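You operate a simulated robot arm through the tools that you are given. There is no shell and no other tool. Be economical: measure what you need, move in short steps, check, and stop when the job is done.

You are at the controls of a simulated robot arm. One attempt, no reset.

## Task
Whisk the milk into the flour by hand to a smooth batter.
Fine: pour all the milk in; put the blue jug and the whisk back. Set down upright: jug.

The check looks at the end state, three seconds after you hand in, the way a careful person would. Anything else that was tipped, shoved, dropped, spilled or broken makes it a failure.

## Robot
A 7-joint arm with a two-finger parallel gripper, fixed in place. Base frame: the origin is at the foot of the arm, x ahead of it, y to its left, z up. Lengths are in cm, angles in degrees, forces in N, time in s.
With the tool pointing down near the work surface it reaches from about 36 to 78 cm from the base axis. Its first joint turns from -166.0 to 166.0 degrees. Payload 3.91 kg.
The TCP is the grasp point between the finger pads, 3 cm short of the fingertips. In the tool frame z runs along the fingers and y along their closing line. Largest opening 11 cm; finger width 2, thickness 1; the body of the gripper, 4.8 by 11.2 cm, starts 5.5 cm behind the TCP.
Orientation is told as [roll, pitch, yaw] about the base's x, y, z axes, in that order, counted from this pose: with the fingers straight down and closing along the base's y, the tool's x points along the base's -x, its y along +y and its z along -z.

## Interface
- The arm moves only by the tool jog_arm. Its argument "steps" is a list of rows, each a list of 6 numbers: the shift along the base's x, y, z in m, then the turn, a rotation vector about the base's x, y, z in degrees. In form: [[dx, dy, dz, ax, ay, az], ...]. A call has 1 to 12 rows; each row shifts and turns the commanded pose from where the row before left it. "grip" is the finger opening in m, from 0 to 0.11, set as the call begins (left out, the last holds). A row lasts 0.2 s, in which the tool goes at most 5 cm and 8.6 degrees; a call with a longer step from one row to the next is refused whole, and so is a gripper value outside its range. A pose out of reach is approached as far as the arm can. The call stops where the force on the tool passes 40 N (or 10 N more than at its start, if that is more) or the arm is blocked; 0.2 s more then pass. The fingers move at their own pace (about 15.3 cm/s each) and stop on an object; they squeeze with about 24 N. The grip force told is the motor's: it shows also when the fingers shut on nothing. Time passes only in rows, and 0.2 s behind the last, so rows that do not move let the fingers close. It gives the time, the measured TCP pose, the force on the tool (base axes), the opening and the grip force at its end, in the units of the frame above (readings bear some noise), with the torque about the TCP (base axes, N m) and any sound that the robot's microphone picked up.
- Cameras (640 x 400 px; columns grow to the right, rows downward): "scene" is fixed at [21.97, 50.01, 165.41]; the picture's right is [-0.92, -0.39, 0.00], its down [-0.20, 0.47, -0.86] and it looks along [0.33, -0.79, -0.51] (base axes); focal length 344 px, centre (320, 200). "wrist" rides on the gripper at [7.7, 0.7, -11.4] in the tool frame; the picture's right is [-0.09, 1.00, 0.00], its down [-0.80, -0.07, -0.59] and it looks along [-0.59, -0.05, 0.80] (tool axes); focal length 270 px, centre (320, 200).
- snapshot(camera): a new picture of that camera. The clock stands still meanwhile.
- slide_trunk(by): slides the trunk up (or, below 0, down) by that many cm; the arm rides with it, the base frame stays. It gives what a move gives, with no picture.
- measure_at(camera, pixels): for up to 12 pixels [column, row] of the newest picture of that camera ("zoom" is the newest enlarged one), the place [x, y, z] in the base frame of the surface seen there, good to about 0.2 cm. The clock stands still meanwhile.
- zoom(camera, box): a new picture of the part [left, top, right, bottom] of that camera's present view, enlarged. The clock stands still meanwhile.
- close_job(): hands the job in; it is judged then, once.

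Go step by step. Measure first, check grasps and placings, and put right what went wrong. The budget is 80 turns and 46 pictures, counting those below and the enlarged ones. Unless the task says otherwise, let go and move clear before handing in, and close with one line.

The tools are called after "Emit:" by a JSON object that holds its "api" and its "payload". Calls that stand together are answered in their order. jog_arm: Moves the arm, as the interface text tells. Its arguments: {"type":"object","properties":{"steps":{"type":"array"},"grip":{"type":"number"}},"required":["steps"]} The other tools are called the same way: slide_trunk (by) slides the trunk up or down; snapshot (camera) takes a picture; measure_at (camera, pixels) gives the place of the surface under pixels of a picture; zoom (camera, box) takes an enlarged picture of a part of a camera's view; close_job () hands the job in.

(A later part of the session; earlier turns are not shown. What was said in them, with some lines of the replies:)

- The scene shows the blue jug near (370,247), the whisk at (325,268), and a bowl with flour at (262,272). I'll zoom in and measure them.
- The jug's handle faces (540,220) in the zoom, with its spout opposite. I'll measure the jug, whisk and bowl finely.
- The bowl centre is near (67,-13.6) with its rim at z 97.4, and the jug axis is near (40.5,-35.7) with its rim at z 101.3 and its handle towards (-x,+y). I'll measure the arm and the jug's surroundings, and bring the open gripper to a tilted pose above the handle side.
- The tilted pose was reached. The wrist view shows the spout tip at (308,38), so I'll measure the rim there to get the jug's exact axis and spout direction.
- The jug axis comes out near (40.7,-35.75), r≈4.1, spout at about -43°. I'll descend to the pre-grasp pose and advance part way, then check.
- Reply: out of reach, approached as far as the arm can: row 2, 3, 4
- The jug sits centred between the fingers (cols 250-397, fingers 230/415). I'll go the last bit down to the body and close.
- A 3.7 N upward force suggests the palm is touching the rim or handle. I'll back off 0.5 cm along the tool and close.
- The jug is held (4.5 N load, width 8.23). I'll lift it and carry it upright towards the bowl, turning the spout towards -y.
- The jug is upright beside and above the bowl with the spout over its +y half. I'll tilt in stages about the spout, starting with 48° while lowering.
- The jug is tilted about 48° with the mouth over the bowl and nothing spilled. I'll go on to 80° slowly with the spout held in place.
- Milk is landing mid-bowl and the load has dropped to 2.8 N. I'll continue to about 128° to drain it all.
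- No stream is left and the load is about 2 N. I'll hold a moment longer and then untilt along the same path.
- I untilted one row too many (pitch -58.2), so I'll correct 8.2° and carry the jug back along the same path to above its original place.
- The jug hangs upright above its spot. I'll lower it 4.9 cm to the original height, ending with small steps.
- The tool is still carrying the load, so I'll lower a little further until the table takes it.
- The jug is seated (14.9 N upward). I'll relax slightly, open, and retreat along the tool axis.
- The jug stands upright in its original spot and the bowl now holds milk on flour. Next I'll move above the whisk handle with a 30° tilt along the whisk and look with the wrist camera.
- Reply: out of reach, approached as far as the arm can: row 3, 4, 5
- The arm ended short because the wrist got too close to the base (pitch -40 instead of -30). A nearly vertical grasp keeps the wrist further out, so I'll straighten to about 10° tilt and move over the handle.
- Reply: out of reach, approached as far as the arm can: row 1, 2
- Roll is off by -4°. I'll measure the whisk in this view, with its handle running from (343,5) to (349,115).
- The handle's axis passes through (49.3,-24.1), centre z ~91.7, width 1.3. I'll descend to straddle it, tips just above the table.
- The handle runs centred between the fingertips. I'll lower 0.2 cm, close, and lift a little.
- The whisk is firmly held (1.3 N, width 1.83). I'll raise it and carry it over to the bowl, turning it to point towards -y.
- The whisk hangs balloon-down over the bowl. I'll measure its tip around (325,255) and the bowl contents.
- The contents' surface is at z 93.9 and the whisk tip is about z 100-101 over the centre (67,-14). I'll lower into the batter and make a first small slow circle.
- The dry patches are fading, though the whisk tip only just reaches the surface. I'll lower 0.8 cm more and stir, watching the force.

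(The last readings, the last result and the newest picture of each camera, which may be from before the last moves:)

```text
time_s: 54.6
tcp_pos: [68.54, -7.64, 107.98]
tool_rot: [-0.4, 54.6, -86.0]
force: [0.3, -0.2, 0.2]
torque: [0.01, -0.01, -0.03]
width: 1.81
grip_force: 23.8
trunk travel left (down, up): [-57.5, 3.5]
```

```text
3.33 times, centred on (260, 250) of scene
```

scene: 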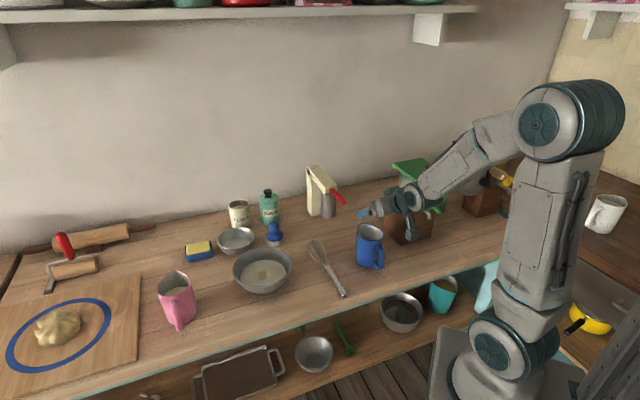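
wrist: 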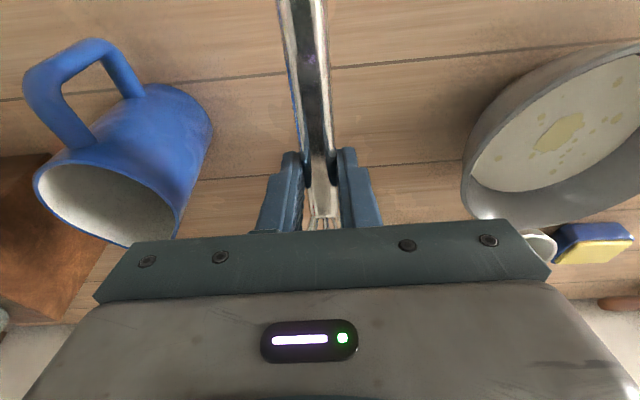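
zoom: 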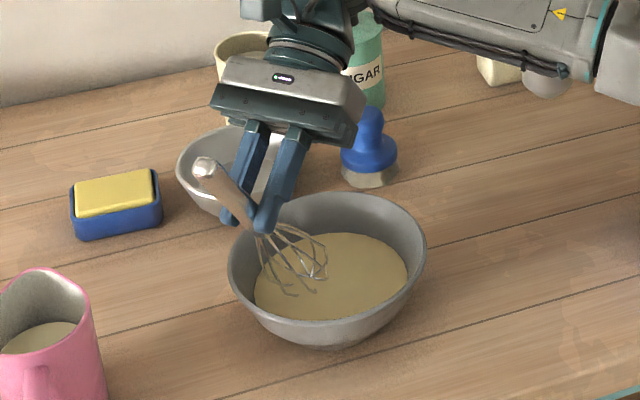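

The contents have turned into a uniform batter colour with no patches. I'll whisk a few more circles to be sure it's smooth.

Emit:
{"api": "jog_arm", "payload": {"steps": [[-0.01, 0.0173, 0, 0, 0, 0], [-0.02, 0, 0, 0, 0, 0], [-0.01, -0.0173, 0, 0, 0, 0], [0.01, -0.0173, 0, 0, 0, 0], [0.02, 0, 0, 0, 0, 0], [0.01, 0.0173, 0, 0, 0, 0], [-0.01, 0.0173, 0, 0, 0, 0], [-0.02, 0, 0, 0, 0, 0], [-0.01, -0.0173, 0, 0, 0, 0], [0.01, -0.0173, 0, 0, 0, 0], [0.02, 0, 0, 0, 0, 0], [0.01, 0.0173, 0, 0, 0, 0]]}}

Emit:
{"api": "jog_arm", "payload": {"steps": [[-0.01, 0.0173, 0, 0, 0, 0], [-0.02, 0, 0, 0, 0, 0], [-0.01, -0.0173, 0, 0, 0, 0], [0.01, -0.0173, 0, 0, 0, 0], [0.02, 0, 0, 0, 0, 0], [0.01, 0.0173, 0, 0, 0, 0], [-0.01, 0.0173, 0, 0, 0, 0], [-0.02, 0, 0, 0, 0, 0], [-0.01, -0.0173, 0, 0, 0, 0], [0.01, -0.0173, 0, 0, 0, 0], [0.02, 0, 0, 0, 0, 0], [0.01, 0.0173, 0, 0, 0, 0]]}}

Emit:
{"api": "jog_arm", "payload": {"steps": [[-0.02, 0, 0, 0, 0, 0], [0, 0, 0.01, 0, 0, 0], [0, 0, 0.02, 0, 0, 0], [0, 0, 0.03, 0, 0, 0], [0, 0, 0.025, 0, 0, 0], [0, 0, 0, 0, 0, 0], [0, 0, 0, 0, 0, 0], [0, 0, 0, 0, 0, 0], [0, 0, 0, 0, 0, 0], [0, 0, 0, 0, 0, 0], [0, 0, 0, 0, 0, 0], [0, 0, 0, 0, 0, 0]]}}

Emit:
{"api": "zoom", "payload": {"camera": "scene", "box": [180, 190, 340, 310]}}

```text
time_s: 57.2
tcp_pos: [68.55, -7.47, 107.86]
tool_rot: [-0.4, 54.6, -86.1]
force: [0.3, 0.6, -1.0]
torque: [-0.01, 0.0, 0.03]
width: 1.81
grip_force: 23.9
trunk travel left (down, up): [-57.5, 3.5]
```

```text
time_s: 59.8
tcp_pos: [68.49, -7.59, 107.89]
tool_rot: [-0.6, 54.5, -86.0]
force: [0.4, 0.1, -1.1]
torque: [-0.01, 0.02, -0.02]
width: 1.84
grip_force: 24.1
trunk travel left (down, up): [-57.5, 3.5]
```

```text
time_s: 62.4
tcp_pos: [66.53, -7.69, 116.51]
tool_rot: [-0.4, 54.6, -86.1]
force: [0.5, 0.3, 0.5]
torque: [-0.01, -0.01, 0.01]
width: 1.82
grip_force: 23.7
trunk travel left (down, up): [-57.5, 3.5]
```

```text
3.33 times, centred on (260, 250) of scene
```

zoom: 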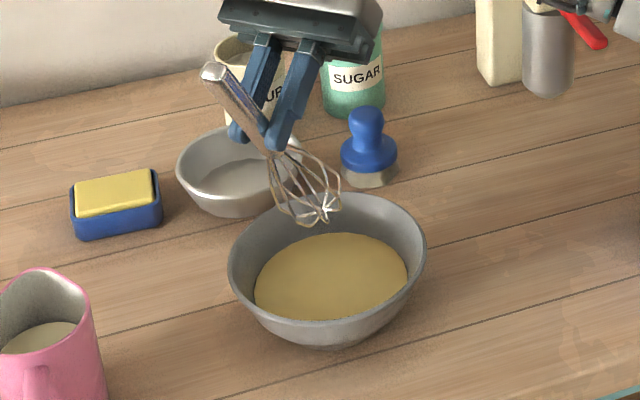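

The batter is smooth. I'll shake the drips off over the bowl, then level the whisk and carry it back.

Emit:
{"api": "jog_arm", "payload": {"steps": [[0, 0, -0.015, 0, 0, 0], [0, 0, 0.015, 0, 0, 0], [0, 0, -0.015, 0, 0, 0], [0, 0, 0.015, 0, 0, 0], [0, 0, -0.015, 0, 0, 0], [0, 0, 0.015, 0, 0, 0], [0, 0, 0, 0, 0, 0], [0, 0, 0, 0, 0, 0], [0, 0, 0, 0, 0, 0], [0, 0, 0, 0, 0, 0], [0, 0, 0, 0, 0, 0], [0, 0, 0, 0, 0, 0]]}}

Emit:
{"api": "jog_arm", "payload": {"steps": [[0, 0, 0, -8.1, -0.62, 0], [0, 0, 0, -8.1, -0.62, 0], [0, 0, 0, -8.1, -0.62, 0], [0, 0, 0, -8.1, -0.62, 0], [0, 0, 0, -8.1, -0.62, 0], [0, 0, 0, -8.1, -0.62, 0], [0, 0, 0, -8.1, -0.62, 0], [0, 0, 0, -8.1, -0.62, 0]]}}

Emit:
{"api": "jog_arm", "payload": {"steps": [[-0.0145, -0.0135, 0, 0, 0, 3.4], [-0.0145, -0.0135, 0, 0, 0, 3.4], [-0.0145, -0.0135, 0, 0, 0, 3.4], [-0.0145, -0.0135, 0, 0, 0, 3.4], [-0.0145, -0.0135, 0, 0, 0, 3.4], [-0.0145, -0.0135, 0, 0, 0, 3.4], [-0.0145, -0.0135, 0, 0, 0, 3.4], [-0.0145, -0.0135, 0, 0, 0, 3.4], [-0.0145, -0.0135, 0, 0, 0, 3.4], [-0.0145, -0.0135, 0, 0, 0, 3.4], [-0.0145, -0.0135, 0, 0, 0, 3.4], [-0.0145, -0.0135, 0, 0, 0, 3.4]]}}

Emit:
{"api": "snapshot", "payload": {"camera": "scene"}}

```text
time_s: 65.0
tcp_pos: [66.5, -7.55, 116.38]
tool_rot: [-0.4, 54.6, -86.1]
force: [-0.5, -0.2, -0.3]
torque: [0.0, 0.01, 0.02]
width: 1.83
grip_force: 24.2
trunk travel left (down, up): [-57.5, 3.5]
```

```text
time_s: 66.8
tcp_pos: [66.48, -7.6, 116.44]
tool_rot: [0.0, -10.5, -85.8]
force: [0.5, 0.1, -0.3]
torque: [0.06, 0.03, -0.01]
width: 1.83
grip_force: 24.0
trunk travel left (down, up): [-57.5, 3.5]
```

```text
time_s: 69.4
tcp_pos: [49.04, -23.94, 116.56]
tool_rot: [0.0, -10.3, -45.1]
force: [-0.7, 0.1, -1.7]
torque: [0.05, 0.03, 0.0]
width: 1.81
grip_force: 24.1
trunk travel left (down, up): [-57.5, 3.5]
```

```text
14 pictures are left
```

scene: 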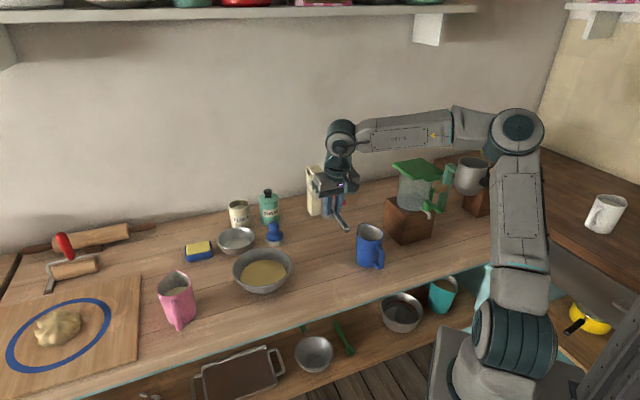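

The whisk is back above its place at the grasp pose. I'll lower it to the recorded grasp height of 93.5.

Emit:
{"api": "jog_arm", "payload": {"steps": [[0, 0, -0.045, 0, 0, 0], [0, 0, -0.045, 0, 0, 0], [0, 0, -0.045, 0, 0, 0], [0, 0, -0.045, 0, 0, 0], [0, 0, -0.03, 0, 0, 0], [0, 0, -0.01, 0, 0, 0], [0, 0, -0.006, 0, 0, 0], [0, 0, -0.003, 0, 0, 0], [0, 0, 0, 0, 0, 0]]}}

Emit:
{"api": "zoom", "payload": {"camera": "scene", "box": [260, 190, 420, 310]}}

```text
time_s: 71.4
tcp_pos: [49.16, -23.86, 93.45]
tool_rot: [0.1, -10.3, -45.1]
force: [0.3, -0.1, -0.7]
torque: [0.08, 0.03, 0.0]
width: 1.83
grip_force: 23.9
trunk travel left (down, up): [-57.5, 3.5]
```

```text
3.33 times, centred on (340, 250) of scene
```

zoom: 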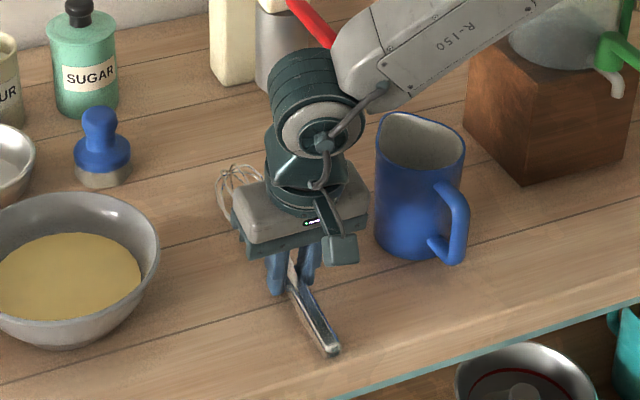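

The whisk is down in its original spot. I'll open, then rise clear.

Emit:
{"api": "jog_arm", "payload": {"steps": [[0, 0, 0, 0, 0, 0], [0, 0, 0, 0, 0, 0], [0, 0, 0, 0, 0, 0]], "grip": 0.06}}

Emit:
{"api": "jog_arm", "payload": {"steps": [[0, 0, 0.02, 0, 0, 0], [0, 0, 0.04, 0, 0, 0], [0, 0, 0.045, 0, 0, 0], [0, 0, 0.045, 0, 0, 0], [0, 0, 0.045, 0, 0, 0], [0, 0, 0.045, 0, 0, 0], [0, 0, 0.04, 0, 0, 0], [0, 0, 0.04, 0, 0, 0]]}}

Emit:
{"api": "zoom", "payload": {"camera": "scene", "box": [220, 190, 412, 310]}}

Emit:
{"api": "snapshot", "payload": {"camera": "wrist"}}

```text
time_s: 72.2
tcp_pos: [49.11, -23.83, 93.48]
tool_rot: [0.0, -10.4, -45.0]
force: [-0.9, -0.7, 0.2]
torque: [0.02, 0.03, -0.02]
width: 5.97
grip_force: 0.1
trunk travel left (down, up): [-57.5, 3.5]
```

```text
time_s: 74.0
tcp_pos: [49.03, -23.82, 125.63]
tool_rot: [0.0, -10.2, -45.0]
force: [0.2, 0.6, -0.2]
torque: [0.02, 0.0, 0.02]
width: 5.98
grip_force: 0.1
trunk travel left (down, up): [-57.5, 3.5]
```

```text
3.33 times, centred on (316, 250) of scene
```

zoom: 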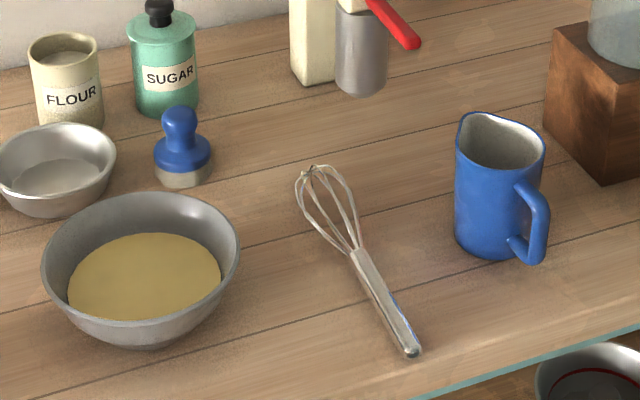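

```text
11 pictures are left
```

wrist: 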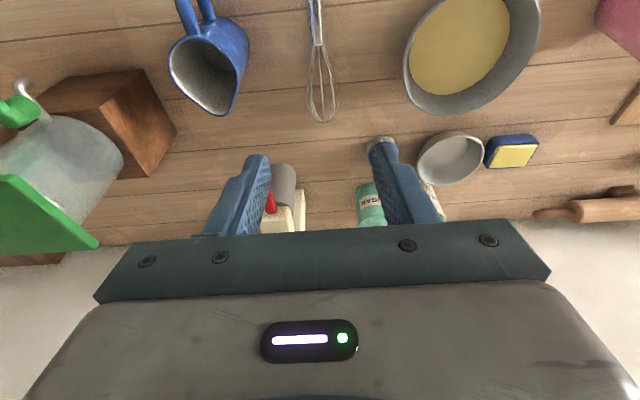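

The whisk and jug are both back in place. I'll check that the jug is empty through the wrist view at (205,75).

Emit:
{"api": "zoom", "payload": {"camera": "wrist", "box": [150, 0, 278, 130]}}

Emit:
{"api": "measure_at", "payload": {"camera": "wrist", "pixels": [[205, 60], [200, 65], [215, 75], [210, 90], [190, 55]]}}

```text
3.08 times, centred on (214, 65) of wrist
```

zoom: 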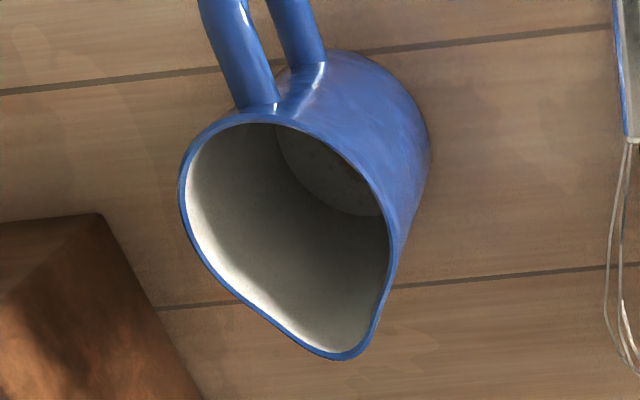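

```text
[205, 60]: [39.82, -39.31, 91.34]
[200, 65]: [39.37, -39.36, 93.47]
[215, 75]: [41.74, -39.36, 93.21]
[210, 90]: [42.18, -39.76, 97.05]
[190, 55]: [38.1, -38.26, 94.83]
```

The jug is empty: its dark bottom is visible and the surface there reads z≈91. The batter is smooth, the jug and whisk are back in place, the gripper is clear, and nothing is spilled. I'm handing in.

Emit:
{"api": "close_job", "payload": {}}

```text
The job is handed in.
```

I poured all the milk into the flour and whisked it to a smooth batter. The blue jug is back upright in its place and empty, the whisk is back too, and I saw no spills in the last pictures.
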